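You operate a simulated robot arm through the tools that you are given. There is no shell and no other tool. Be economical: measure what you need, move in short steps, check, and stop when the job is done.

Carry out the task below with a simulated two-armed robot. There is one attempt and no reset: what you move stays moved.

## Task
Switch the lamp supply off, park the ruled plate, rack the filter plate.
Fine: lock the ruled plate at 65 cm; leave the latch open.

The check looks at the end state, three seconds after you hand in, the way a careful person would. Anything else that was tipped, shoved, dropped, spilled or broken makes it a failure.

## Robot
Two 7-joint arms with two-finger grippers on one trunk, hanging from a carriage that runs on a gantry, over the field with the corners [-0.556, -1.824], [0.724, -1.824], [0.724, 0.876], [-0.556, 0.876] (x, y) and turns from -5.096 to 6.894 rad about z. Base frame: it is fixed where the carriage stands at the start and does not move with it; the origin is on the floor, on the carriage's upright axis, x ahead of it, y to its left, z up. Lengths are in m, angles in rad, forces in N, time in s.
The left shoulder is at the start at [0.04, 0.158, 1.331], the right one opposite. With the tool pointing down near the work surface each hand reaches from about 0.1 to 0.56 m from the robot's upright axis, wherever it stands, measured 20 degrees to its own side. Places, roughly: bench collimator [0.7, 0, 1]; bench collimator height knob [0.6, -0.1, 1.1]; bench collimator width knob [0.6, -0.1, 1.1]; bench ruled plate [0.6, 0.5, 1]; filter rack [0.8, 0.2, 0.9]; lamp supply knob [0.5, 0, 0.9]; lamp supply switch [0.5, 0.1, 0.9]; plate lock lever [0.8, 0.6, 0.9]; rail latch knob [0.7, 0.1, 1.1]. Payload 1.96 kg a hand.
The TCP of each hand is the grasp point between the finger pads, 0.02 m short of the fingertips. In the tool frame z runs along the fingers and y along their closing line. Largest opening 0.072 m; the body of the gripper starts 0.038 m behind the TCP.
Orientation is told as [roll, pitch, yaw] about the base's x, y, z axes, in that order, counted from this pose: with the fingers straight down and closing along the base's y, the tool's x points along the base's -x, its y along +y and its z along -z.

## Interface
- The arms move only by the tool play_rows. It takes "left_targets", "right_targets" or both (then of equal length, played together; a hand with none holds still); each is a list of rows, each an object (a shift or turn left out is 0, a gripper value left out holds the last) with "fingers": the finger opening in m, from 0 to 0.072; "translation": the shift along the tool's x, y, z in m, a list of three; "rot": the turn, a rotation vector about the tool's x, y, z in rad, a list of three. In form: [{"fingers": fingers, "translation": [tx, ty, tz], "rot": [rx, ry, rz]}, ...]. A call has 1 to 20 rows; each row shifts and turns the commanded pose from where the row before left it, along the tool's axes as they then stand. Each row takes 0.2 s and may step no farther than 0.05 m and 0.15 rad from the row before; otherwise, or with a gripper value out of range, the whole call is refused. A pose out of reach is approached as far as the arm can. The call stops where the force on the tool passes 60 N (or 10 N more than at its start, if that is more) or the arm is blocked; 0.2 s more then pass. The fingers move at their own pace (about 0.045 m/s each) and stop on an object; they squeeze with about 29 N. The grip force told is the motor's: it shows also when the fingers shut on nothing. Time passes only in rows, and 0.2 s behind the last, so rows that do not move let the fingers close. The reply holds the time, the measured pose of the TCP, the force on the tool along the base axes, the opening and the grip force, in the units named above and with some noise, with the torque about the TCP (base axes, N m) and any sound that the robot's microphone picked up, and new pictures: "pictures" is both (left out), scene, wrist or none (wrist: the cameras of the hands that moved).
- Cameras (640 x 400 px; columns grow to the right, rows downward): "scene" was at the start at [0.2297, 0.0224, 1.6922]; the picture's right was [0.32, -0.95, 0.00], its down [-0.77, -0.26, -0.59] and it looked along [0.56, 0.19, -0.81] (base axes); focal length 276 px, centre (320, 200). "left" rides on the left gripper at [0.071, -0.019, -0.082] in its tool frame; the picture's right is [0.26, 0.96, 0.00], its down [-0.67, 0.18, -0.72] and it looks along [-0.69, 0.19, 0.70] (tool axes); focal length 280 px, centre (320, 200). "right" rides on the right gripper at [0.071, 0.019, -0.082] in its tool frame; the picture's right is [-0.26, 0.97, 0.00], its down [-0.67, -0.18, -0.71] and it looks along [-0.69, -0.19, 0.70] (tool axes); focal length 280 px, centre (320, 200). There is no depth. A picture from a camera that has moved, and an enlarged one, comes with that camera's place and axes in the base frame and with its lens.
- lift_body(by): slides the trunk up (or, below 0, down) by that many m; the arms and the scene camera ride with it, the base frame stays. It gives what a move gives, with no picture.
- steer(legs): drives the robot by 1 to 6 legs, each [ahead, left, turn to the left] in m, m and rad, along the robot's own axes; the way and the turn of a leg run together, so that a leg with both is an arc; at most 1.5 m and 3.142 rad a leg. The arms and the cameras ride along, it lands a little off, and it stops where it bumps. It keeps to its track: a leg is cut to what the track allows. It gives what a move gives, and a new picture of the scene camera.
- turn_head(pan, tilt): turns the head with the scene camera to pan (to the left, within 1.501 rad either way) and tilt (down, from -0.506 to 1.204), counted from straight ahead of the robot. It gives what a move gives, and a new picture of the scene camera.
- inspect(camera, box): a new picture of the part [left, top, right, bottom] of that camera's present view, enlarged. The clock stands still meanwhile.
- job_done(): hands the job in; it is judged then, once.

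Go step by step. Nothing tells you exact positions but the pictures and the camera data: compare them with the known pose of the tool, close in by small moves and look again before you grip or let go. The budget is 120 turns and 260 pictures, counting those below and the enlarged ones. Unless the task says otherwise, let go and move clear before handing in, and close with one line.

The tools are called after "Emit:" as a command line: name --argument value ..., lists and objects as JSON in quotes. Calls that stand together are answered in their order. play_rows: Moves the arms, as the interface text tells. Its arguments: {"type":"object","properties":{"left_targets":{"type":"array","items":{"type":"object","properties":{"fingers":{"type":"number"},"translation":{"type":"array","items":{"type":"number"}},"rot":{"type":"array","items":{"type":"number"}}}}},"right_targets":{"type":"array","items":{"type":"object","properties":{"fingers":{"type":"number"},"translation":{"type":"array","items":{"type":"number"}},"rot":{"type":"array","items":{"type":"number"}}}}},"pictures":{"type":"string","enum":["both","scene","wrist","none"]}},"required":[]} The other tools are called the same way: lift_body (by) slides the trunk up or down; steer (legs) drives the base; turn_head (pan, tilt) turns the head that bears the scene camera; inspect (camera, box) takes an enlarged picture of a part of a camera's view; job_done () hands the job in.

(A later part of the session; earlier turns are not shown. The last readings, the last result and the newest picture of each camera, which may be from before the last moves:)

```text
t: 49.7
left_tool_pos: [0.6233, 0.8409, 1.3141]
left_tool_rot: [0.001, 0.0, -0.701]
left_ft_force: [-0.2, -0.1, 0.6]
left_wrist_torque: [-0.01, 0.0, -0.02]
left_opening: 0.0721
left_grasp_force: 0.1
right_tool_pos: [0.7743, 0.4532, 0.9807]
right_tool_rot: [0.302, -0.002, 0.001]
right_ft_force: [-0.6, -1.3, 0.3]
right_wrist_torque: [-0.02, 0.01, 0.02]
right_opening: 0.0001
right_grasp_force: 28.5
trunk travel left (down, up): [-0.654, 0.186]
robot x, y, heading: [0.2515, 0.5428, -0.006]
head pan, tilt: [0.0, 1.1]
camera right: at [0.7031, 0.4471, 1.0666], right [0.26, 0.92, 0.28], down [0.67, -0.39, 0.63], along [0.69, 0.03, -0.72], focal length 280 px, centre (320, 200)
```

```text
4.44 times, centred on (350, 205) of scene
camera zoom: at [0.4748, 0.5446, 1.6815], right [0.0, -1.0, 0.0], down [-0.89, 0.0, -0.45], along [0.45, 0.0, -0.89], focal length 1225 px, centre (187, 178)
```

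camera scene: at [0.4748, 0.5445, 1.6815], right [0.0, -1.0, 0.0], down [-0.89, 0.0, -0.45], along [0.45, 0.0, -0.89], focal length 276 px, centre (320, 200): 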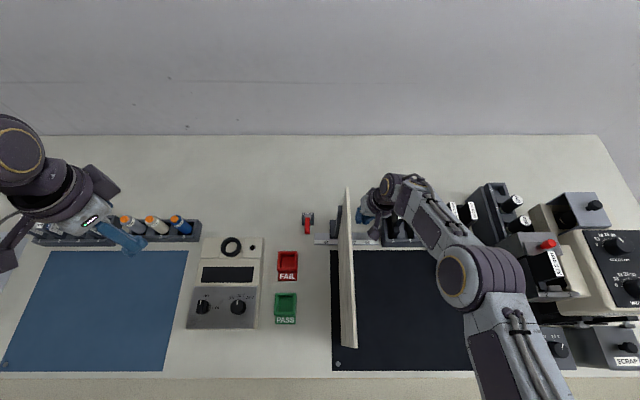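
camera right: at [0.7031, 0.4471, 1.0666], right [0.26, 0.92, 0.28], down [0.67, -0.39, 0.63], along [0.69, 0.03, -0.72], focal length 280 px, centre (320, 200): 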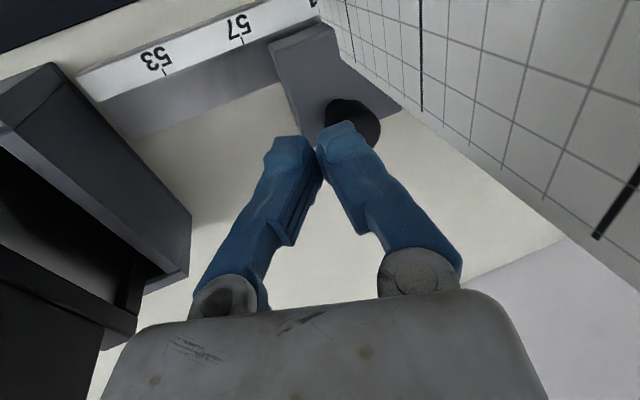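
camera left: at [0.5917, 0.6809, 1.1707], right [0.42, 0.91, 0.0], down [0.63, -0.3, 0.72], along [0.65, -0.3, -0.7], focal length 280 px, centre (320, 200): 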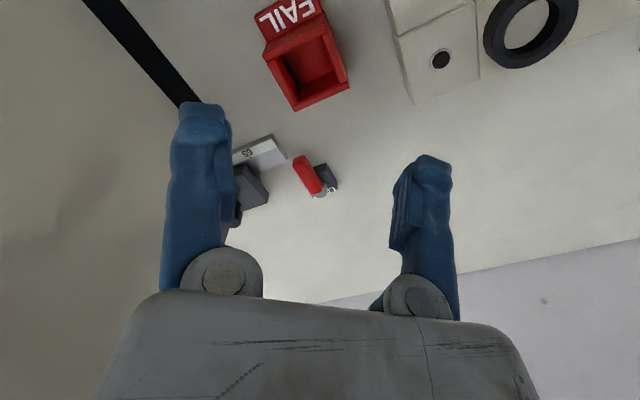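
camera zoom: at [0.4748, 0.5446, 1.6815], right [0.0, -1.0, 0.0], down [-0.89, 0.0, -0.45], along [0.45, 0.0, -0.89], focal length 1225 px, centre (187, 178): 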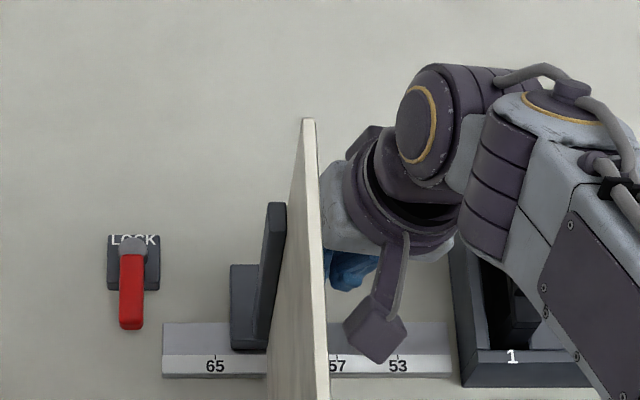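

Emit:
play_rows --right_targets '[{"translation": [0, 0.0048, 0.0015]}, {"translation": [0, 0.0048, 0.0015]}]' --pictures "wrist"

Emit:
inspect --camera "scene" --box '[290, 160, 410, 250]'

```text
t: 50.3
left_tool_pos: [0.6228, 0.8397, 1.3148]
left_tool_rot: [0.001, 0.001, -0.702]
left_ft_force: [0.1, -0.4, 0.0]
left_wrist_torque: [0.04, 0.01, -0.01]
left_opening: 0.0719
left_grasp_force: 0.1
right_tool_pos: [0.7753, 0.4643, 0.9821]
right_tool_rot: [0.298, -0.001, 0.0]
right_ft_force: [0.3, -0.4, -0.1]
right_wrist_torque: [-0.04, 0.03, 0.03]
right_opening: 0.0
right_grasp_force: 28.9
trunk travel left (down, up): [-0.654, 0.186]
robot x, y, heading: [0.2514, 0.5457, -0.004]
head pan, tilt: [0.0, 1.1]
camera right: at [0.7033, 0.4585, 1.0673], right [0.26, 0.92, 0.29], down [0.67, -0.39, 0.63], along [0.69, 0.03, -0.72], focal length 280 px, centre (320, 200)
```

right: 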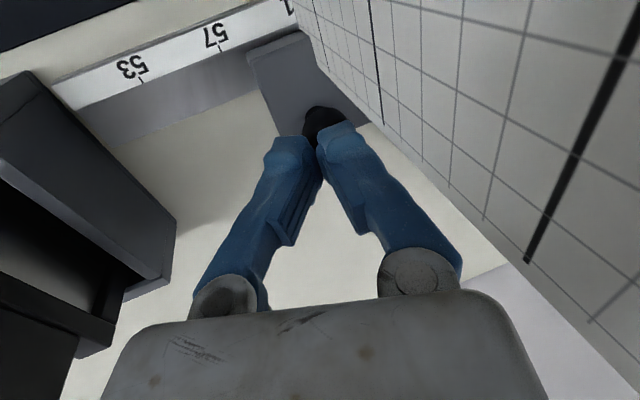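

```text
4.44 times, centred on (350, 205) of scene
camera zoom: at [0.4748, 0.5446, 1.6815], right [0.0, -1.0, 0.0], down [-0.89, 0.0, -0.45], along [0.45, 0.0, -0.89], focal length 1225 px, centre (187, 178)
```

zoom: 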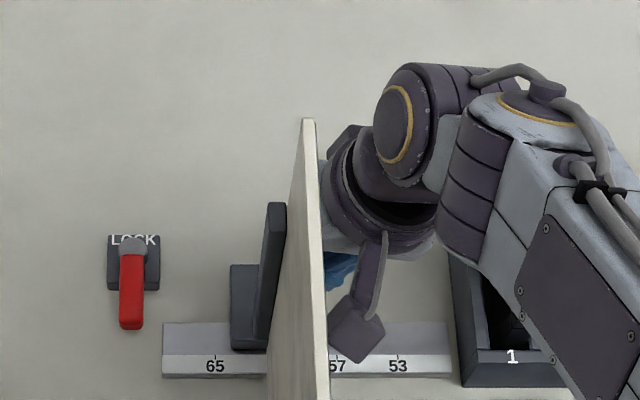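

The tips passed just above the knob (it's lower, ~z 0.948). Back off, go 2 cm lower, and push again.

Emit:
play_rows --right_targets '[{"translation": [0, -0.0134, -0.0042]}, {"translation": [0, -0.0134, -0.0042]}, {"translation": [0, -0.0059, 0.0191]}, {"translation": [0, 0.0096, 0.003]}, {"translation": [0, 0.0048, 0.0015]}]' --pictures "wrist"

```text
t: 51.5
left_tool_pos: [0.6213, 0.8402, 1.3135]
left_tool_rot: [0.001, -0.001, -0.704]
left_ft_force: [-1.0, 0.2, 1.0]
left_wrist_torque: [0.0, 0.01, 0.0]
left_opening: 0.072
left_grasp_force: 0.1
right_tool_pos: [0.774, 0.4483, 0.9627]
right_tool_rot: [0.299, 0.001, -0.003]
right_ft_force: [0.0, -6.1, -0.4]
right_wrist_torque: [-0.03, 0.02, -0.01]
right_opening: 0.0
right_grasp_force: 28.8
trunk travel left (down, up): [-0.654, 0.186]
robot x, y, heading: [0.2501, 0.5515, -0.004]
head pan, tilt: [0.0, 1.1]
camera right: at [0.7034, 0.4429, 1.0482], right [0.26, 0.92, 0.28], down [0.67, -0.39, 0.63], along [0.69, 0.02, -0.72], focal length 280 px, centre (320, 200)
```

right: 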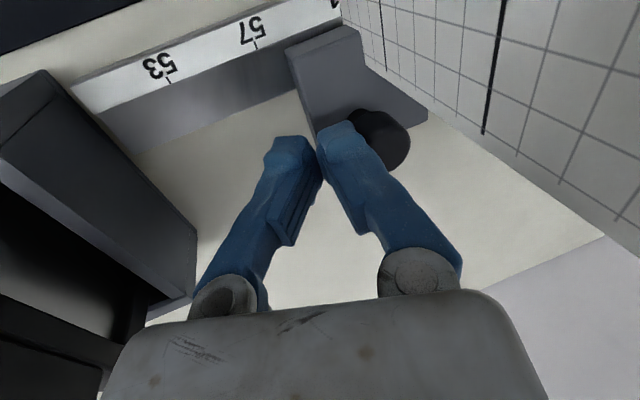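

Contact (6 N). Push 1 cm and look at the scale.

Emit:
play_rows --right_targets '[{"translation": [0, 0.0048, 0.0015]}, {"translation": [0, 0.0048, 0.0015]}]' --pictures "none"

Emit:
inspect --camera "scene" --box '[290, 160, 410, 250]'

```text
t: 52.1
left_tool_pos: [0.6228, 0.8345, 1.3122]
left_tool_rot: [-0.004, -0.004, -0.704]
left_ft_force: [0.3, -0.2, -0.1]
left_wrist_torque: [0.0, 0.01, 0.02]
left_opening: 0.0718
left_grasp_force: 0.0
right_tool_pos: [0.7747, 0.4513, 0.9631]
right_tool_rot: [0.292, 0.0, -0.004]
right_ft_force: [-10.7, -35.7, 17.1]
right_wrist_torque: [0.1, 0.06, 0.08]
right_opening: 0.0001
right_grasp_force: 28.4
trunk travel left (down, up): [-0.654, 0.186]
robot x, y, heading: [0.2506, 0.5429, -0.003]
head pan, tilt: [0.0, 1.1]
```

```text
4.44 times, centred on (350, 205) of scene
camera zoom: at [0.4742, 0.5408, 1.6816], right [0.0, -1.0, 0.01], down [-0.89, 0.0, -0.45], along [0.45, -0.01, -0.89], focal length 1225 px, centre (187, 178)
```

zoom: 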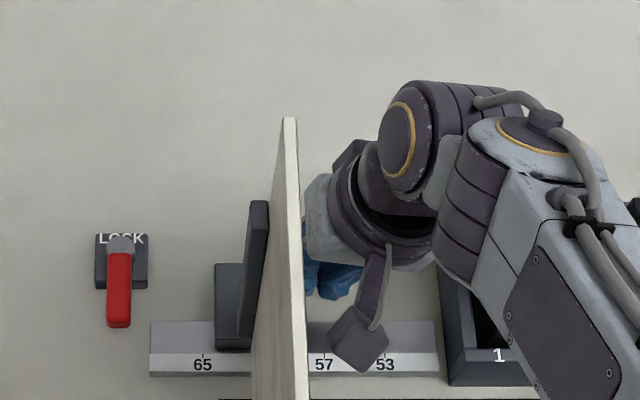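

At 36 N the carriage stays put, so it is locked as it stands: the lever must be freed first. I back the right hand off and bring the left hand for a close look at the lever.

Emit:
play_rows --right_targets '[{"translation": [0, -0.0096, -0.003]}, {"translation": [0, -0.0048, -0.0015]}, {}, {}, {}]' --left_targets '[{"fingers": 0, "translation": [-0.0316, -0.0126, 0.04]}, {"translation": [-0.0316, -0.0126, 0.04]}, {"translation": [-0.0316, -0.0126, 0.04]}, {"translation": [-0.0316, -0.0126, 0.04]}, {"translation": [-0.0316, -0.0126, 0.04]}]' --pictures "wrist"

Emit:
inspect --camera "left" --box '[160, 60, 360, 220]'

```text
refused: row 1 steps farther than a row can; nothing moved
```

```text
2.50 times, centred on (260, 140) of left
camera zoom: at [0.5558, 0.866, 1.3946], right [0.42, 0.91, -0.01], down [0.63, -0.29, 0.72], along [0.65, -0.31, -0.7], focal length 701 px, centre (470, 350)
```

zoom: 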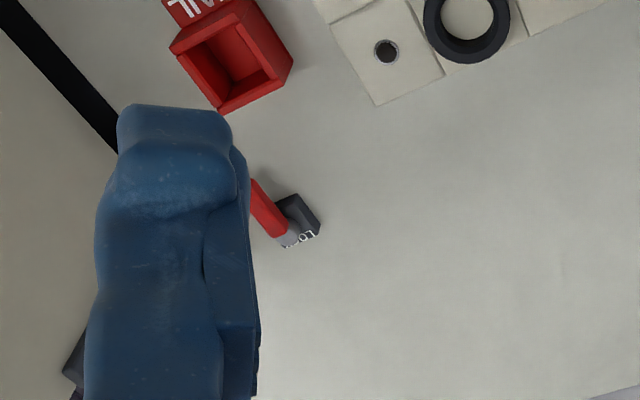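

Emit:
play_rows --right_targets '[{"translation": [0, -0.0096, -0.003]}, {"translation": [0, -0.0048, -0.0015]}, {}, {}, {}, {}]' --left_targets '[{"fingers": 0, "translation": [-0.0263, -0.0105, 0.034]}, {"translation": [-0.0263, -0.0105, 0.034]}, {"translation": [-0.0263, -0.0105, 0.034]}, {"translation": [-0.0263, -0.0105, 0.034]}, {"translation": [-0.0263, -0.0105, 0.034]}, {"translation": [-0.0263, -0.0105, 0.034]}]' --pictures "wrist"

Emit:
inspect --camera "left" --box '[160, 60, 360, 220]'

```text
t: 53.5
left_tool_pos: [0.6993, 0.6877, 1.1116]
left_tool_rot: [-0.002, -0.002, -0.701]
left_ft_force: [0.6, 0.8, -0.3]
left_wrist_torque: [0.01, -0.03, -0.04]
left_opening: 0.0
left_grasp_force: 28.8
right_tool_pos: [0.7754, 0.4463, 0.9621]
right_tool_rot: [0.299, 0.0, 0.002]
right_ft_force: [0.1, -0.2, 0.3]
right_wrist_torque: [-0.05, -0.01, 0.02]
right_opening: 0.0001
right_grasp_force: 29.4
trunk travel left (down, up): [-0.654, 0.186]
robot x, y, heading: [0.25, 0.5428, -0.001]
head pan, tilt: [0.0, 1.1]
camera right: at [0.7037, 0.4401, 1.0476], right [0.26, 0.92, 0.29], down [0.67, -0.39, 0.63], along [0.69, 0.03, -0.72], focal length 280 px, centre (320, 200)
camera left: at [0.6326, 0.7189, 1.1944], right [0.42, 0.91, 0.0], down [0.63, -0.3, 0.72], along [0.65, -0.3, -0.7], focal length 280 px, centre (320, 200)
```

right: 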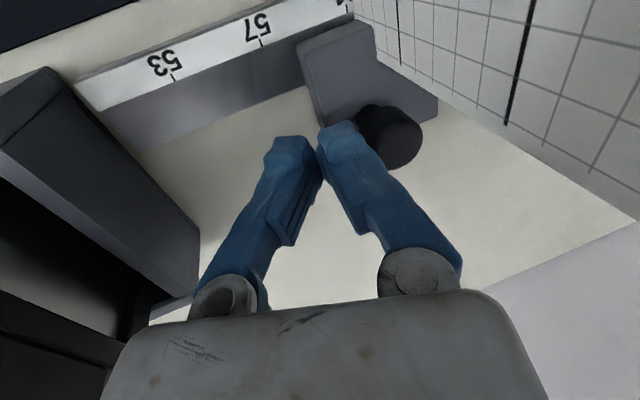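
left: 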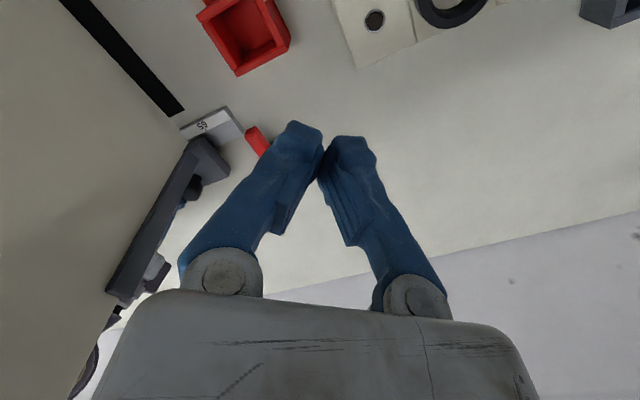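

```text
2.50 times, centred on (260, 140) of left
camera zoom: at [0.6326, 0.7189, 1.1944], right [0.42, 0.91, 0.0], down [0.63, -0.3, 0.72], along [0.65, -0.3, -0.7], focal length 701 px, centre (470, 350)
```

zoom: 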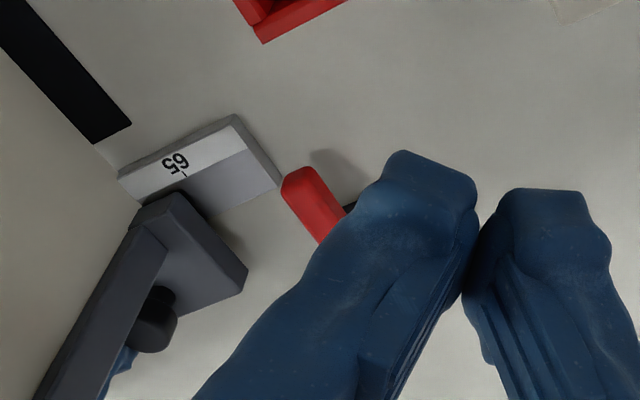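

Emit:
inspect --camera "scene" --box '[296, 205, 326, 240]'

```text
11.43 times, centred on (311, 222) of scene
camera zoom: at [0.4747, 0.5445, 1.6815], right [0.0, -1.0, 0.0], down [-0.89, 0.0, -0.45], along [0.45, 0.0, -0.89], focal length 3150 px, centre (423, -57)
```

zoom: 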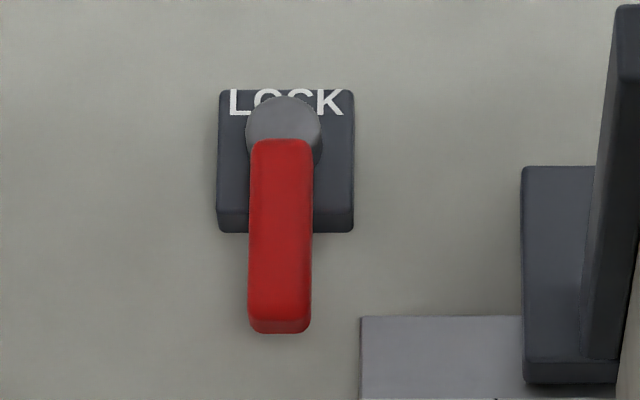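

The lever turns about a vertical hub; it now points straight at the near side. I'll bring the left hand to its left side and test it gently toward −y.

Emit:
play_rows --left_targets '[{"rot": [0, 0, -0.14]}, {"rot": [0, 0, -0.14]}, {"rot": [0, 0, -0.14]}, {"rot": [0, 0, -0.14]}, {"rot": [0, 0, -0.14]}, {"translation": [-0.0193, -0.0227, 0.03]}, {"translation": [-0.0193, -0.0227, 0.03]}, {"translation": [-0.0193, -0.0227, 0.03]}]' --pictures "wrist"

Emit:
inspect --camera "scene" --box '[270, 180, 350, 250]'

```text
t: 55.3
left_tool_pos: [0.7644, 0.622, 1.0185]
left_tool_rot: [-0.001, 0.003, -0.001]
left_ft_force: [0.4, -0.1, 0.3]
left_wrist_torque: [-0.03, 0.01, -0.04]
left_opening: 0.0001
left_grasp_force: 29.1
right_tool_pos: [0.7754, 0.4452, 0.9623]
right_tool_rot: [0.3, 0.0, -0.001]
right_ft_force: [-0.2, -1.2, -0.4]
right_wrist_torque: [-0.02, 0.0, 0.01]
right_opening: 0.0001
right_grasp_force: 29.1
trunk travel left (down, up): [-0.654, 0.186]
robot x, y, heading: [0.2522, 0.5489, -0.002]
head pan, tilt: [0.0, 1.1]
camera left: at [0.6935, 0.603, 1.1009], right [-0.26, 0.97, 0.0], down [0.68, 0.18, 0.71], along [0.69, 0.19, -0.7], focal length 280 px, centre (320, 200)
```

left: 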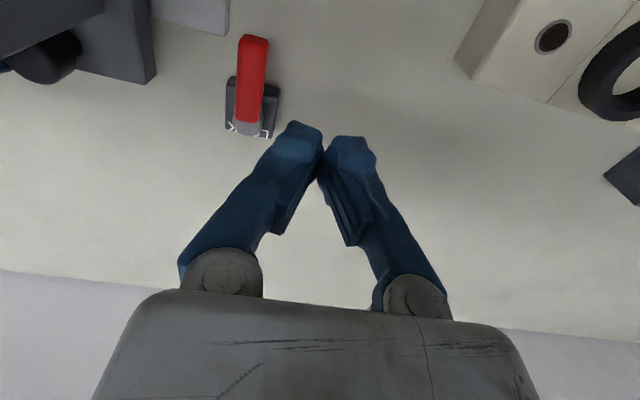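

```text
5.71 times, centred on (310, 215) of scene
camera zoom: at [0.4747, 0.5445, 1.6815], right [0.0, -1.0, 0.0], down [-0.89, 0.0, -0.45], along [0.45, 0.0, -0.89], focal length 1575 px, centre (377, 114)
```

zoom: 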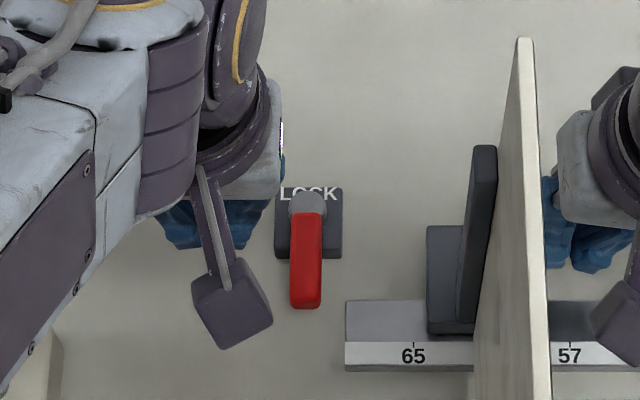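

Emit:
play_rows --left_targets '[{"translation": [0.001, -0.003, 0.026]}, {"translation": [0.002, -0.003, 0.026]}, {"translation": [0.001, -0.003, 0.022]}, {"translation": [0, -0.005, 0]}, {"translation": [0, -0.004, 0]}]' --pictures "wrist"

```text
t: 56.5
left_tool_pos: [0.7568, 0.605, 0.9454]
left_tool_rot: [0.0, -0.002, -0.003]
left_ft_force: [0.2, 2.3, -0.6]
left_wrist_torque: [0.0, -0.04, 0.01]
left_opening: 0.0001
left_grasp_force: 29.0
right_tool_pos: [0.7753, 0.4468, 0.9635]
right_tool_rot: [0.3, 0.0, 0.001]
right_ft_force: [0.7, 0.2, -0.1]
right_wrist_torque: [0.0, -0.01, -0.01]
right_opening: 0.0001
right_grasp_force: 28.9
trunk travel left (down, up): [-0.654, 0.186]
robot x, y, heading: [0.2445, 0.5445, -0.006]
head pan, tilt: [0.0, 1.1]
camera left: at [0.6857, 0.5861, 1.0282], right [-0.26, 0.97, 0.0], down [0.68, 0.18, 0.71], along [0.69, 0.19, -0.7], focal length 280 px, centre (320, 200)
```

left: 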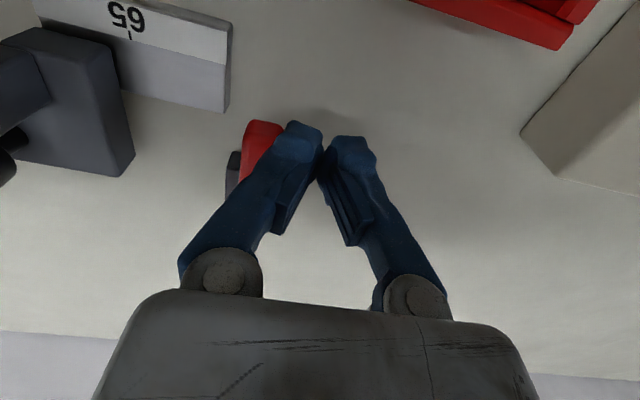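

Contact begins. Push 1 cm toward −y.

Emit:
play_rows --left_targets '[{"translation": [0, -0.004, 0]}, {"translation": [0, -0.004, 0]}, {"translation": [0, -0.004, 0]}]' --pictures "wrist"

```text
t: 57.3
left_tool_pos: [0.755, 0.6026, 0.9479]
left_tool_rot: [0.011, -0.002, 0.006]
left_ft_force: [10.2, 42.5, -3.6]
left_wrist_torque: [0.5, -0.08, 0.51]
left_opening: 0.0003
left_grasp_force: 29.1
left hand out of reach, approached as far as the arm can: row 2
right_tool_pos: [0.7773, 0.4509, 0.9622]
right_tool_rot: [0.302, 0.0, 0.0]
right_ft_force: [-3.6, -10.0, 3.5]
right_wrist_torque: [-0.04, 0.05, 0.05]
right_opening: 0.0
right_grasp_force: 29.4
trunk travel left (down, up): [-0.654, 0.186]
robot x, y, heading: [0.254, 0.5449, 0.002]
head pan, tilt: [0.0, 1.1]
camera left: at [0.6844, 0.5824, 1.0294], right [-0.27, 0.96, 0.01], down [0.67, 0.18, 0.72], along [0.69, 0.2, -0.7], focal length 280 px, centre (320, 200)
```

left: 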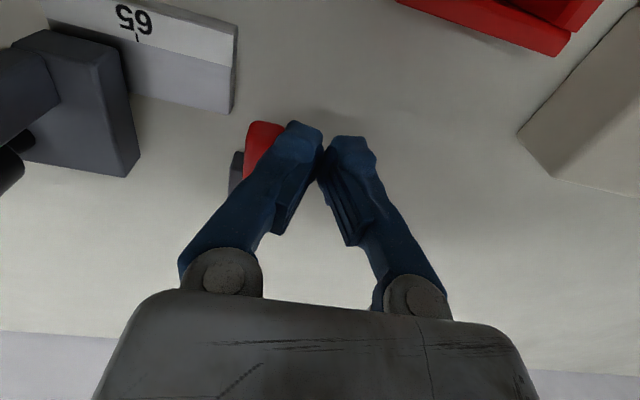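

A firm stop in that direction; so it must swing the other way (toward +y). I'll go over the lever to its right side.

Emit:
play_rows --left_targets '[{"translation": [0, 0.02, 0]}, {"translation": [0, 0, -0.045]}, {"translation": [-0.003, -0.025, 0]}, {"translation": [-0.003, -0.025, 0]}, {"translation": [-0.002, -0.022, 0]}]' --pictures "wrist"

```text
t: 58.5
left_tool_pos: [0.7584, 0.5569, 0.9957]
left_tool_rot: [-0.013, -0.008, 0.006]
left_ft_force: [-0.2, 0.0, -0.3]
left_wrist_torque: [0.03, -0.01, 0.03]
left_opening: 0.0001
left_grasp_force: 29.0
left hand out of reach, approached as far as the arm can: row 4, 5
right_tool_pos: [0.7759, 0.4468, 0.9619]
right_tool_rot: [0.3, 0.0, 0.002]
right_ft_force: [-1.0, -0.3, -0.5]
right_wrist_torque: [0.01, -0.02, 0.01]
right_opening: 0.0
right_grasp_force: 29.6
trunk travel left (down, up): [-0.654, 0.186]
robot x, y, heading: [0.2513, 0.5461, -0.002]
head pan, tilt: [0.0, 1.1]
camera left: at [0.6867, 0.5377, 1.0763], right [-0.27, 0.96, -0.01], down [0.67, 0.19, 0.72], along [0.7, 0.18, -0.69], focal length 280 px, centre (320, 200)
```

left: 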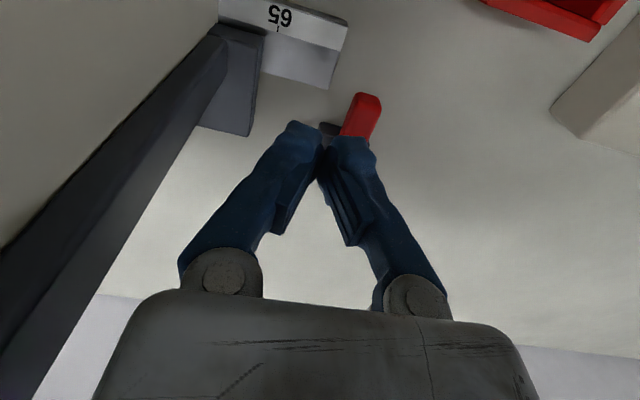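

Left hand is at its reach limit there; I'll lift both hands clear and shift the robot right and slightly ahead.

Emit:
play_rows --left_targets '[{"translation": [0, 0.025, -0.03]}, {"translation": [0, 0.025, -0.03]}, {"translation": [0, 0.025, -0.03]}, {"translation": [0, 0.025, -0.02]}]' --right_targets '[{"translation": [0, 0.0118, -0.038]}, {"translation": [0, 0.0118, -0.038]}, {"translation": [0, 0.0118, -0.038]}, {"translation": [0, 0.0118, -0.038]}]' --pictures "none"

Emit:
steer --legs '[[0.02, -0.075, 0]]'

```text
t: 59.5
left_tool_pos: [0.761, 0.6554, 1.1025]
left_tool_rot: [0.0, 0.001, -0.003]
left_ft_force: [0.1, 0.1, 0.3]
left_wrist_torque: [0.0, -0.01, -0.02]
left_opening: 0.0
left_grasp_force: 29.0
right_tool_pos: [0.7734, 0.4473, 1.1204]
right_tool_rot: [0.3, -0.002, 0.0]
right_ft_force: [-0.1, -0.3, 0.0]
right_wrist_torque: [0.0, -0.01, -0.02]
right_opening: 0.0002
right_grasp_force: 29.4
trunk travel left (down, up): [-0.654, 0.186]
robot x, y, heading: [0.2516, 0.5443, -0.0]
head pan, tilt: [0.0, 1.1]
```

```text
t: 60.6
left_tool_pos: [0.781, 0.5809, 1.1032]
left_tool_rot: [0.0, 0.0, -0.001]
left_ft_force: [-0.7, 0.6, 0.0]
left_wrist_torque: [0.01, -0.01, -0.02]
left_opening: 0.0
left_grasp_force: 28.5
right_tool_pos: [0.7945, 0.3735, 1.1195]
right_tool_rot: [0.302, -0.001, 0.002]
right_ft_force: [0.5, 0.2, -0.5]
right_wrist_torque: [0.04, 0.01, -0.05]
right_opening: 0.0002
right_grasp_force: 29.2
trunk travel left (down, up): [-0.654, 0.186]
robot x, y, heading: [0.2741, 0.4695, -0.001]
head pan, tilt: [0.0, 1.1]
camera scene: at [0.4946, 0.4704, 1.6815], right [0.0, -1.0, 0.0], down [-0.89, 0.0, -0.45], along [0.45, 0.0, -0.89], focal length 276 px, centre (320, 200)
```

scene: 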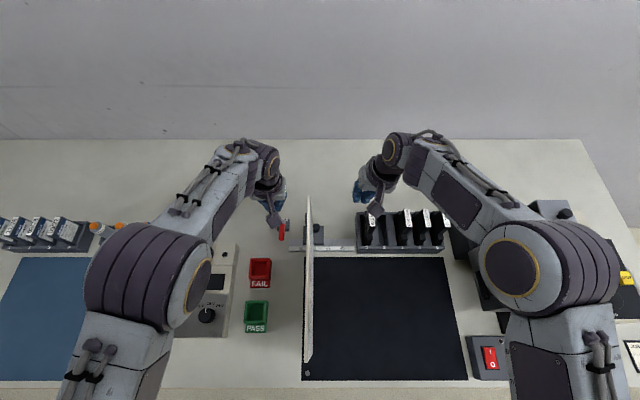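

Emit:
play_rows --left_targets '[{"translation": [0.004, -0.007, 0.035]}, {"translation": [0.004, -0.007, 0.035]}, {"translation": [0.004, -0.007, 0.035]}, {"translation": [0.004, -0.007, 0.035]}]' --pictures "wrist"

Emit:
inspect --camera "scene" --box '[250, 180, 350, 270]'

```text
t: 61.6
left_tool_pos: [0.7638, 0.5525, 0.9613]
left_tool_rot: [0.001, 0.001, -0.002]
left_ft_force: [-0.1, 0.9, -1.0]
left_wrist_torque: [0.01, -0.01, 0.03]
left_opening: 0.0
left_grasp_force: 29.3
right_tool_pos: [0.7927, 0.3732, 1.1193]
right_tool_rot: [0.301, 0.0, 0.001]
right_ft_force: [0.4, -0.7, -0.7]
right_wrist_torque: [0.01, -0.01, 0.02]
right_opening: 0.0
right_grasp_force: 29.0
trunk travel left (down, up): [-0.654, 0.186]
robot x, y, heading: [0.2697, 0.4708, 0.003]
head pan, tilt: [0.0, 1.1]
camera left: at [0.6925, 0.5336, 1.0432], right [-0.26, 0.97, 0.0], down [0.67, 0.18, 0.72], along [0.69, 0.19, -0.7], focal length 280 px, centre (320, 200)
```

left: 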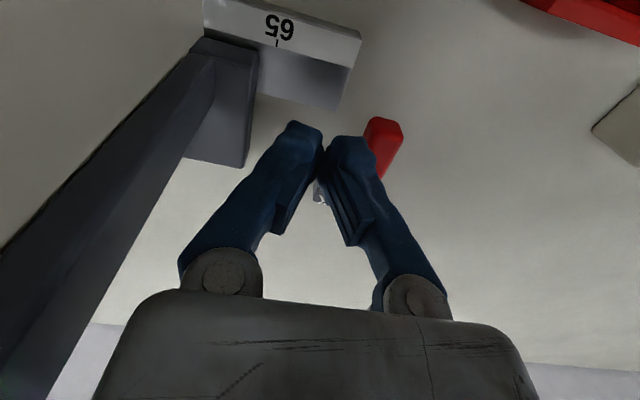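

```text
4.44 times, centred on (300, 225) of scene
camera zoom: at [0.4944, 0.4705, 1.6815], right [0.0, -1.0, 0.0], down [-0.89, 0.0, -0.45], along [0.45, 0.0, -0.89], focal length 1225 px, centre (409, 89)
```

zoom: 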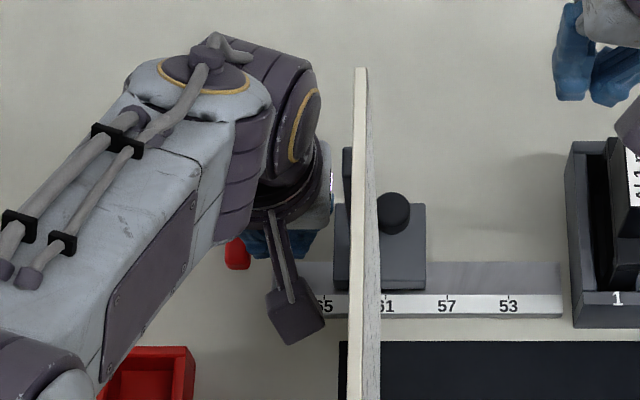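

Emit:
play_rows --left_targets '[{"translation": [0, 0, 0.016]}, {"translation": [0, 0.006, 0]}, {"translation": [0, 0.006, 0]}, {"translation": [0, 0.006, 0]}]' --pictures "wrist"

```text
t: 62.6
left_tool_pos: [0.7646, 0.5714, 0.9459]
left_tool_rot: [0.001, 0.0, -0.002]
left_ft_force: [0.4, 0.1, -0.1]
left_wrist_torque: [0.02, 0.02, 0.02]
left_opening: 0.0
left_grasp_force: 29.1
right_tool_pos: [0.7936, 0.3747, 1.1201]
right_tool_rot: [0.301, 0.0, 0.0]
right_ft_force: [0.7, 0.0, 0.2]
right_wrist_torque: [0.03, 0.0, 0.0]
right_opening: 0.0001
right_grasp_force: 28.9
trunk travel left (down, up): [-0.654, 0.186]
robot x, y, heading: [0.272, 0.4724, 0.001]
head pan, tilt: [0.0, 1.1]
camera left: at [0.6941, 0.5519, 1.0283], right [-0.26, 0.97, 0.0], down [0.67, 0.18, 0.72], along [0.69, 0.19, -0.7], focal length 280 px, centre (320, 200)
```

left: 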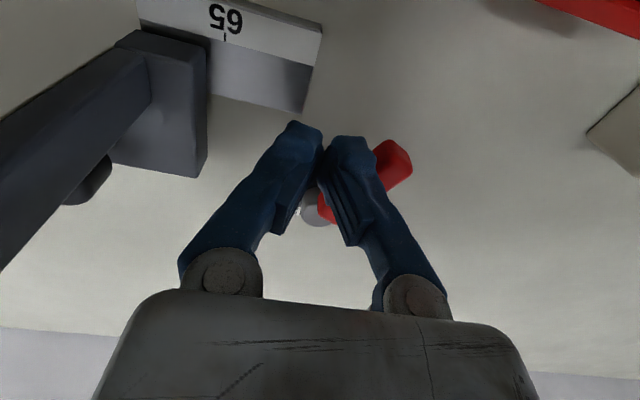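

The lever swings easily this way. Continue along the arc.

Emit:
play_rows --left_targets '[{"translation": [0, 0.007, 0]}, {"translation": [-0.001, 0.007, 0]}, {"translation": [-0.003, 0.007, 0]}, {"translation": [-0.005, 0.007, 0]}, {"translation": [-0.006, 0.006, 0]}]' --pictures "wrist"

```text
t: 63.8
left_tool_pos: [0.774, 0.6009, 0.945]
left_tool_rot: [-0.004, 0.008, -0.008]
left_ft_force: [-22.9, -13.2, 13.3]
left_wrist_torque: [-0.04, 0.1, 0.04]
left_opening: 0.0
left_grasp_force: 28.9
right_tool_pos: [0.7897, 0.3714, 1.1193]
right_tool_rot: [0.298, 0.002, 0.003]
right_ft_force: [-0.2, 0.4, -0.2]
right_wrist_torque: [0.0, -0.01, 0.01]
right_opening: 0.0
right_grasp_force: 29.3
trunk travel left (down, up): [-0.654, 0.186]
robot x, y, heading: [0.272, 0.4715, -0.009]
head pan, tilt: [0.0, 1.1]
camera left: at [0.7037, 0.5819, 1.0276], right [-0.26, 0.97, 0.0], down [0.68, 0.18, 0.71], along [0.69, 0.18, -0.71], focal length 280 px, centre (320, 200)
```

left: 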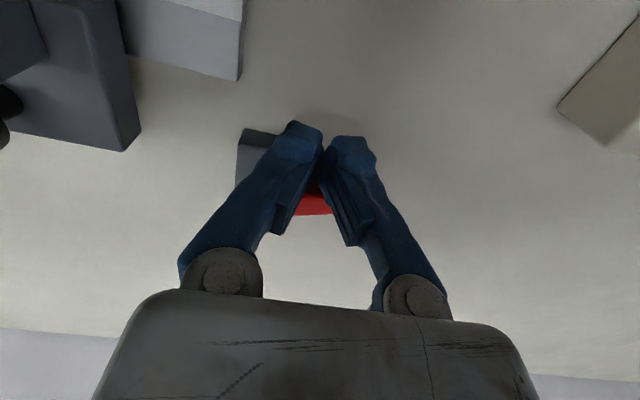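

Stopped at about 90°. Back away and look.

Emit:
play_rows --left_targets '[{"translation": [0.015, -0.004, 0]}, {"translation": [0.01, 0, -0.04]}, {"translation": [0, 0.03, -0.035]}, {"translation": [0, 0.03, -0.035]}]' --pictures "wrist"

Emit:
inspect --camera "left" --box '[140, 40, 300, 160]'

```text
t: 64.8
left_tool_pos: [0.7581, 0.6617, 1.0562]
left_tool_rot: [0.0, 0.002, 0.0]
left_ft_force: [-0.3, 0.0, 0.0]
left_wrist_torque: [0.03, 0.02, -0.01]
left_opening: 0.0
left_grasp_force: 29.2
right_tool_pos: [0.7932, 0.3739, 1.1207]
right_tool_rot: [0.301, 0.001, 0.001]
right_ft_force: [0.3, 0.3, 0.2]
right_wrist_torque: [-0.02, -0.01, 0.03]
right_opening: 0.0003
right_grasp_force: 29.2
trunk travel left (down, up): [-0.654, 0.186]
robot x, y, heading: [0.271, 0.4747, 0.002]
head pan, tilt: [0.0, 1.1]
camera left: at [0.6868, 0.6424, 1.1395], right [-0.26, 0.97, 0.0], down [0.67, 0.18, 0.72], along [0.69, 0.19, -0.7], focal length 280 px, centre (320, 200)
```

left: 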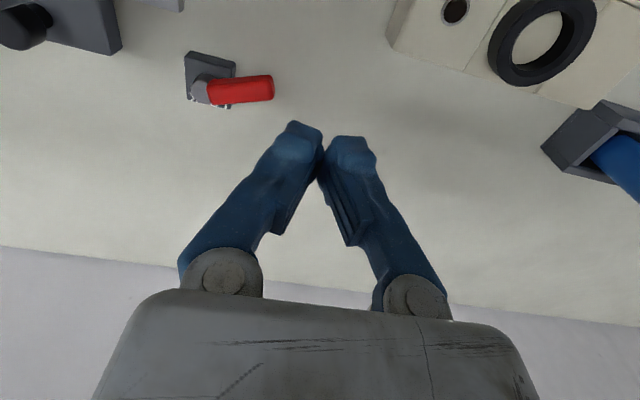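

```text
3.33 times, centred on (220, 100) of left
camera zoom: at [0.6868, 0.6424, 1.1395], right [-0.26, 0.97, 0.0], down [0.67, 0.18, 0.72], along [0.69, 0.19, -0.7], focal length 935 px, centre (653, 533)
```

zoom: 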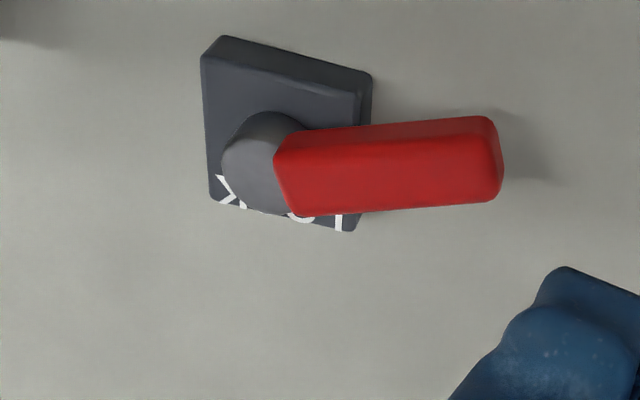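

Lever now points +y (unlocked, presumably). Next the right hand goes to the knob again; I also check the index with a high zoom.

Emit:
play_rows --right_targets '[{"translation": [0.004, 0.03, 0.02]}, {"translation": [0.004, 0.02, 0.02]}, {"translation": [0.004, -0.005, 0.035]}, {"translation": [0.004, -0.006, 0.035]}, {"translation": [0, -0.006, 0.035]}]' --pictures "wrist"

Emit:
inspect --camera "scene" --box '[285, 220, 345, 260]'

```text
t: 66.0
left_tool_pos: [0.7565, 0.6612, 1.0566]
left_tool_rot: [0.001, 0.001, -0.002]
left_ft_force: [-0.4, 1.2, 0.4]
left_wrist_torque: [0.0, -0.03, -0.03]
left_opening: 0.0001
left_grasp_force: 29.0
right_tool_pos: [0.7755, 0.4468, 0.9885]
right_tool_rot: [0.3, -0.001, 0.002]
right_ft_force: [-0.1, -0.1, 1.0]
right_wrist_torque: [0.03, 0.0, -0.01]
right_opening: 0.0001
right_grasp_force: 28.3
trunk travel left (down, up): [-0.654, 0.186]
robot x, y, heading: [0.2686, 0.4697, 0.004]
head pan, tilt: [0.0, 1.1]
camera right: at [0.7043, 0.4405, 1.0734], right [0.26, 0.92, 0.29], down [0.67, -0.39, 0.63], along [0.69, 0.03, -0.72], focal length 280 px, centre (320, 200)
```

right: 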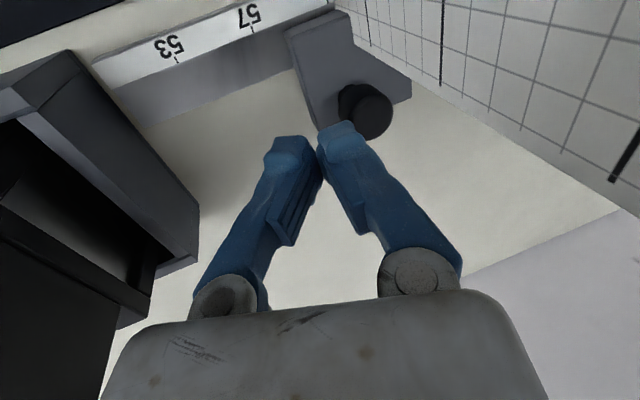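

```text
10.00 times, centred on (315, 240) of scene
camera zoom: at [0.4944, 0.4705, 1.6815], right [0.0, -1.0, 0.0], down [-0.89, 0.0, -0.45], along [0.45, 0.0, -0.89], focal length 2756 px, centre (370, -200)
```

zoom: 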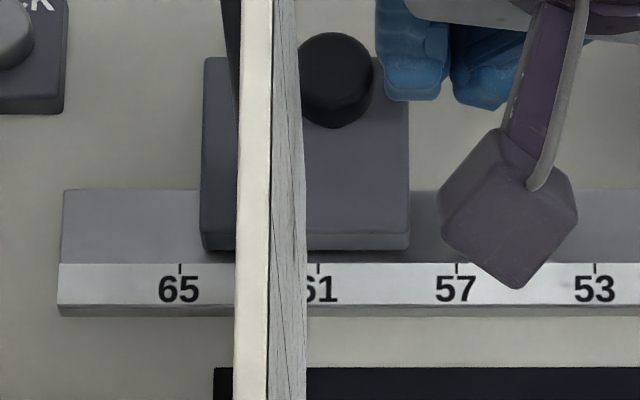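

Emit:
inspect --camera "right" --box '[230, 0, 390, 100]'

Emit:
inspect --camera "left" --box '[0, 0, 200, 80]'

```text
4.00 times, centred on (310, 50) of right
camera zoom: at [0.7043, 0.4405, 1.0734], right [0.26, 0.92, 0.29], down [0.67, -0.39, 0.63], along [0.69, 0.03, -0.72], focal length 1122 px, centre (360, 800)
```

zoom: 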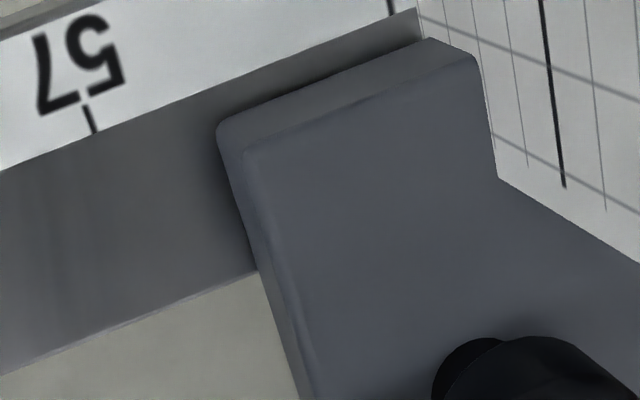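

```text
3.20 times, centred on (100, 40) of left
camera zoom: at [0.6867, 0.6421, 1.1391], right [-0.26, 0.97, 0.0], down [0.68, 0.18, 0.72], along [0.69, 0.19, -0.7], focal length 897 px, centre (1024, 712)
```

zoom: 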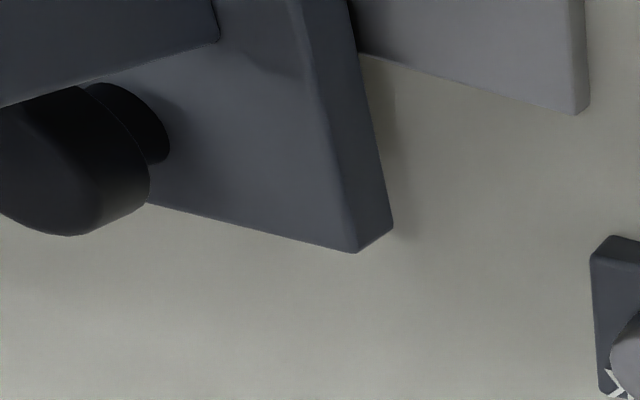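

The plate's ruled face sits at the block's centre, reading ≈61.35; it has to move ≈+3.65 cm. Lower and push most of the way.

Emit:
play_rows --right_targets '[{"translation": [0, -0.0183, 0.022]}, {"translation": [0, 0.0067, 0.0021]}, {"translation": [0, 0.0067, 0.0021]}, {"translation": [0, 0.0067, 0.0021]}]' --pictures "none"

Emit:
inspect --camera "scene" --box '[285, 220, 345, 260]'

```text
t: 67.0
left_tool_pos: [0.7573, 0.661, 1.0568]
left_tool_rot: [0.0, 0.0, -0.003]
left_ft_force: [0.2, 0.2, -0.1]
left_wrist_torque: [0.03, 0.0, 0.02]
left_opening: 0.0001
left_grasp_force: 28.7
right_tool_pos: [0.776, 0.4569, 0.9637]
right_tool_rot: [0.298, 0.001, 0.001]
right_ft_force: [-0.5, -1.0, -0.6]
right_wrist_torque: [-0.03, -0.03, -0.02]
right_opening: 0.0
right_grasp_force: 28.9
trunk travel left (down, up): [-0.654, 0.186]
robot x, y, heading: [0.2695, 0.4698, 0.003]
head pan, tilt: [0.0, 1.1]
```

```text
10.00 times, centred on (315, 240) of scene
camera zoom: at [0.4945, 0.4704, 1.6814], right [0.0, -1.0, 0.0], down [-0.89, 0.0, -0.45], along [0.45, 0.0, -0.89], focal length 2756 px, centre (370, -200)
```

zoom: 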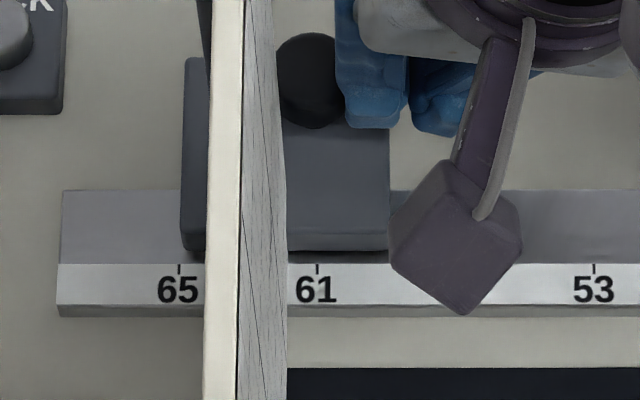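

It slides. Push 2.6 cm more.

Emit:
play_rows --right_targets '[{"translation": [0, 0.0062, 0.0019]}, {"translation": [0, 0.0062, 0.0019]}, {"translation": [0, 0.0062, 0.0019]}, {"translation": [0, 0.0062, 0.0019]}]' --pictures "none"

Emit:
inspect --camera "scene" --box '[285, 220, 345, 260]'

```text
t: 68.0
left_tool_pos: [0.7575, 0.6622, 1.0571]
left_tool_rot: [-0.001, 0.0, -0.002]
left_ft_force: [0.6, 0.8, 0.2]
left_wrist_torque: [0.01, 0.02, -0.03]
left_opening: 0.0
left_grasp_force: 28.7
right_tool_pos: [0.7741, 0.4865, 0.9675]
right_tool_rot: [0.301, 0.0, 0.002]
right_ft_force: [-0.1, -0.6, 0.4]
right_wrist_torque: [0.0, 0.0, -0.03]
right_opening: 0.0
right_grasp_force: 29.2
right hand out of reach, approached as far as the arm can: row 4
trunk travel left (down, up): [-0.654, 0.186]
robot x, y, heading: [0.2732, 0.4707, 0.002]
head pan, tilt: [0.0, 1.1]
```

```text
10.00 times, centred on (315, 240) of scene
camera zoom: at [0.4946, 0.4705, 1.6815], right [0.0, -1.0, 0.0], down [-0.89, 0.0, -0.45], along [0.45, 0.0, -0.89], focal length 2756 px, centre (370, -200)
```

zoom: 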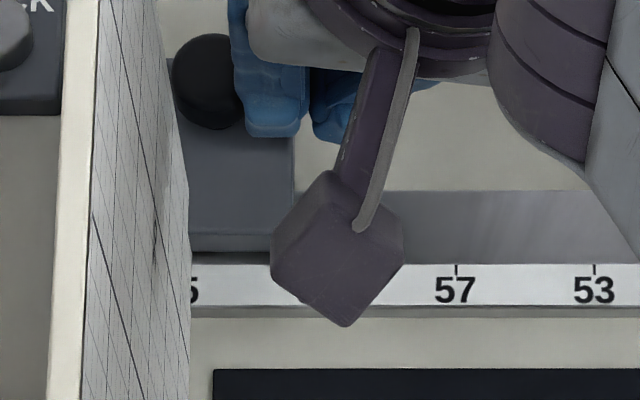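

Now ≈64.7. A few mm remain; the right hand is near its reach limit, so I try a small nudge with x drawn back slightly.

Emit:
play_rows --right_targets '[{"translation": [0.004, 0.0018, 0.0012]}, {"translation": [0.002, 0.0018, 0.001]}]' --pictures "none"

Emit:
inspect --camera "scene" --box '[285, 220, 345, 260]'

Emit:
inspect --camera "left" --box '[0, 0, 240, 120]'

```text
t: 68.6
left_tool_pos: [0.7591, 0.662, 1.0569]
left_tool_rot: [0.0, 0.001, -0.001]
left_ft_force: [-0.2, 0.3, -1.0]
left_wrist_torque: [0.0, 0.0, -0.01]
left_opening: 0.0001
left_grasp_force: 29.4
right_tool_pos: [0.7684, 0.4876, 0.966]
right_tool_rot: [0.301, 0.002, 0.001]
right_ft_force: [1.0, 0.2, 0.3]
right_wrist_torque: [-0.01, 0.02, -0.01]
right_opening: 0.0
right_grasp_force: 29.1
trunk travel left (down, up): [-0.654, 0.186]
robot x, y, heading: [0.2681, 0.4689, 0.004]
head pan, tilt: [0.0, 1.1]
```

```text
10.00 times, centred on (315, 240) of scene
camera zoom: at [0.4945, 0.4704, 1.6815], right [0.0, -1.0, 0.0], down [-0.89, 0.0, -0.45], along [0.45, 0.0, -0.89], focal length 2756 px, centre (370, -200)
```

zoom: 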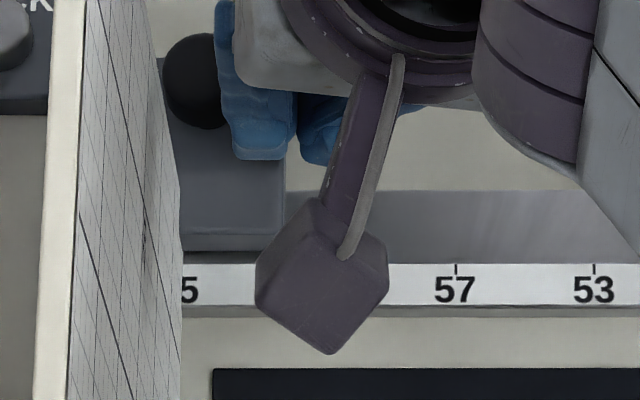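

```text
2.67 times, centred on (120, 60) of left
camera zoom: at [0.6869, 0.6419, 1.1391], right [-0.26, 0.97, 0.0], down [0.67, 0.18, 0.72], along [0.69, 0.19, -0.7], focal length 748 px, centre (853, 573)
```

zoom: 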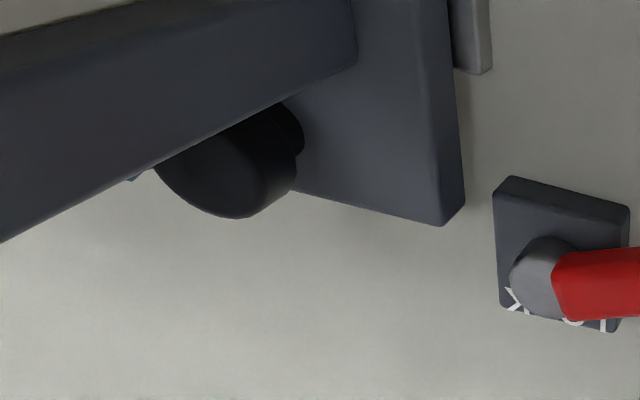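

Reading now ≈65.0. Withdraw the right hand and verify without obstruction.

Emit:
play_rows --right_targets '[{"translation": [0, -0.0143, -0.0045]}, {"translation": [0, -0.0143, -0.0045]}, {"translation": [0, 0.0118, -0.038]}, {"translation": [0, 0.0118, -0.038]}, {"translation": [0, 0.0118, -0.038]}, {"translation": [0, 0.0118, -0.038]}, {"translation": [0.045, -0.01, -0.01]}, {"translation": [0.045, -0.01, -0.01]}, {"translation": [0.045, -0.01, -0.01]}]' --pictures "none"

Emit:
inspect --camera "scene" --box '[265, 210, 345, 265]'

```text
t: 70.6
left_tool_pos: [0.7578, 0.6607, 1.0579]
left_tool_rot: [0.001, -0.001, -0.001]
left_ft_force: [0.6, -0.3, 0.1]
left_wrist_torque: [0.03, 0.01, 0.02]
left_opening: 0.0
left_grasp_force: 29.3
right_tool_pos: [0.6316, 0.4207, 1.1478]
right_tool_rot: [0.3, 0.0, 0.002]
right_ft_force: [-0.1, -0.3, -0.4]
right_wrist_torque: [-0.01, -0.03, 0.01]
right_opening: 0.0
right_grasp_force: 28.6
trunk travel left (down, up): [-0.654, 0.186]
robot x, y, heading: [0.2701, 0.4725, -0.002]
head pan, tilt: [0.0, 1.1]
```

```text
7.27 times, centred on (305, 238) of scene
camera zoom: at [0.4945, 0.4705, 1.6814], right [0.0, -1.0, 0.0], down [-0.89, 0.0, -0.45], along [0.45, 0.0, -0.89], focal length 2004 px, centre (429, -73)
```

zoom: 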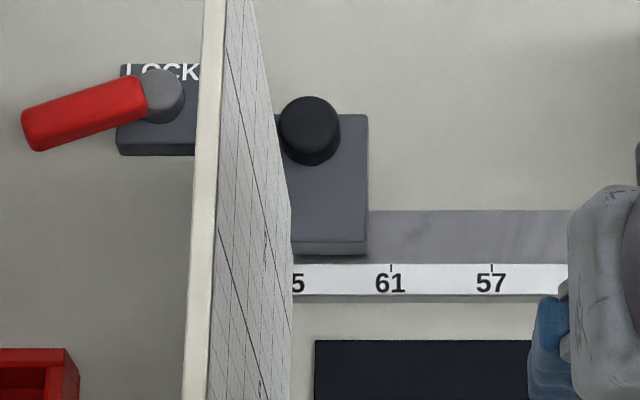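

Emit:
steer --legs '[[0.02, 0.05, 0]]'

Emit:
inspect --camera "scene" --box '[285, 210, 365, 265]'

```text
t: 71.5
left_tool_pos: [0.7785, 0.7116, 1.057]
left_tool_rot: [0.001, 0.0, -0.003]
left_ft_force: [0.3, 0.3, 0.8]
left_wrist_torque: [-0.02, 0.01, 0.01]
left_opening: 0.0001
left_grasp_force: 29.5
right_tool_pos: [0.6524, 0.4717, 1.1478]
right_tool_rot: [0.301, 0.0, 0.001]
right_ft_force: [0.2, 0.2, 0.6]
right_wrist_torque: [0.0, 0.0, 0.0]
right_opening: 0.0
right_grasp_force: 29.1
trunk travel left (down, up): [-0.654, 0.186]
robot x, y, heading: [0.2896, 0.5177, 0.001]
head pan, tilt: [0.0, 1.1]
camera scene: at [0.5152, 0.5202, 1.6815], right [0.0, -1.0, 0.0], down [-0.89, 0.0, -0.45], along [0.45, 0.0, -0.89], focal length 276 px, centre (320, 200)
```

scene: 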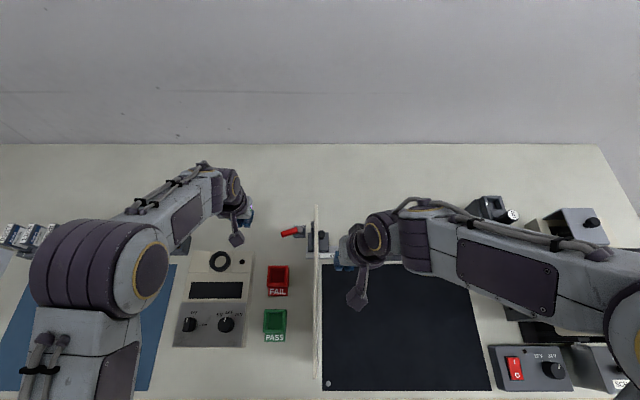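

```text
7.27 times, centred on (325, 238) of scene
camera zoom: at [0.5152, 0.5202, 1.6815], right [0.0, -1.0, 0.0], down [-0.89, 0.0, -0.45], along [0.45, 0.0, -0.89], focal length 2004 px, centre (284, -73)
```

zoom: 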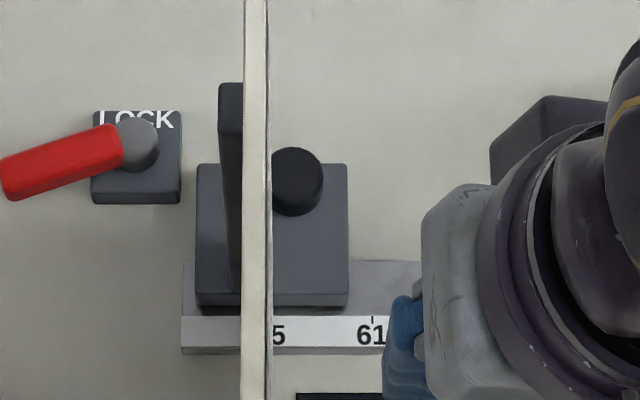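

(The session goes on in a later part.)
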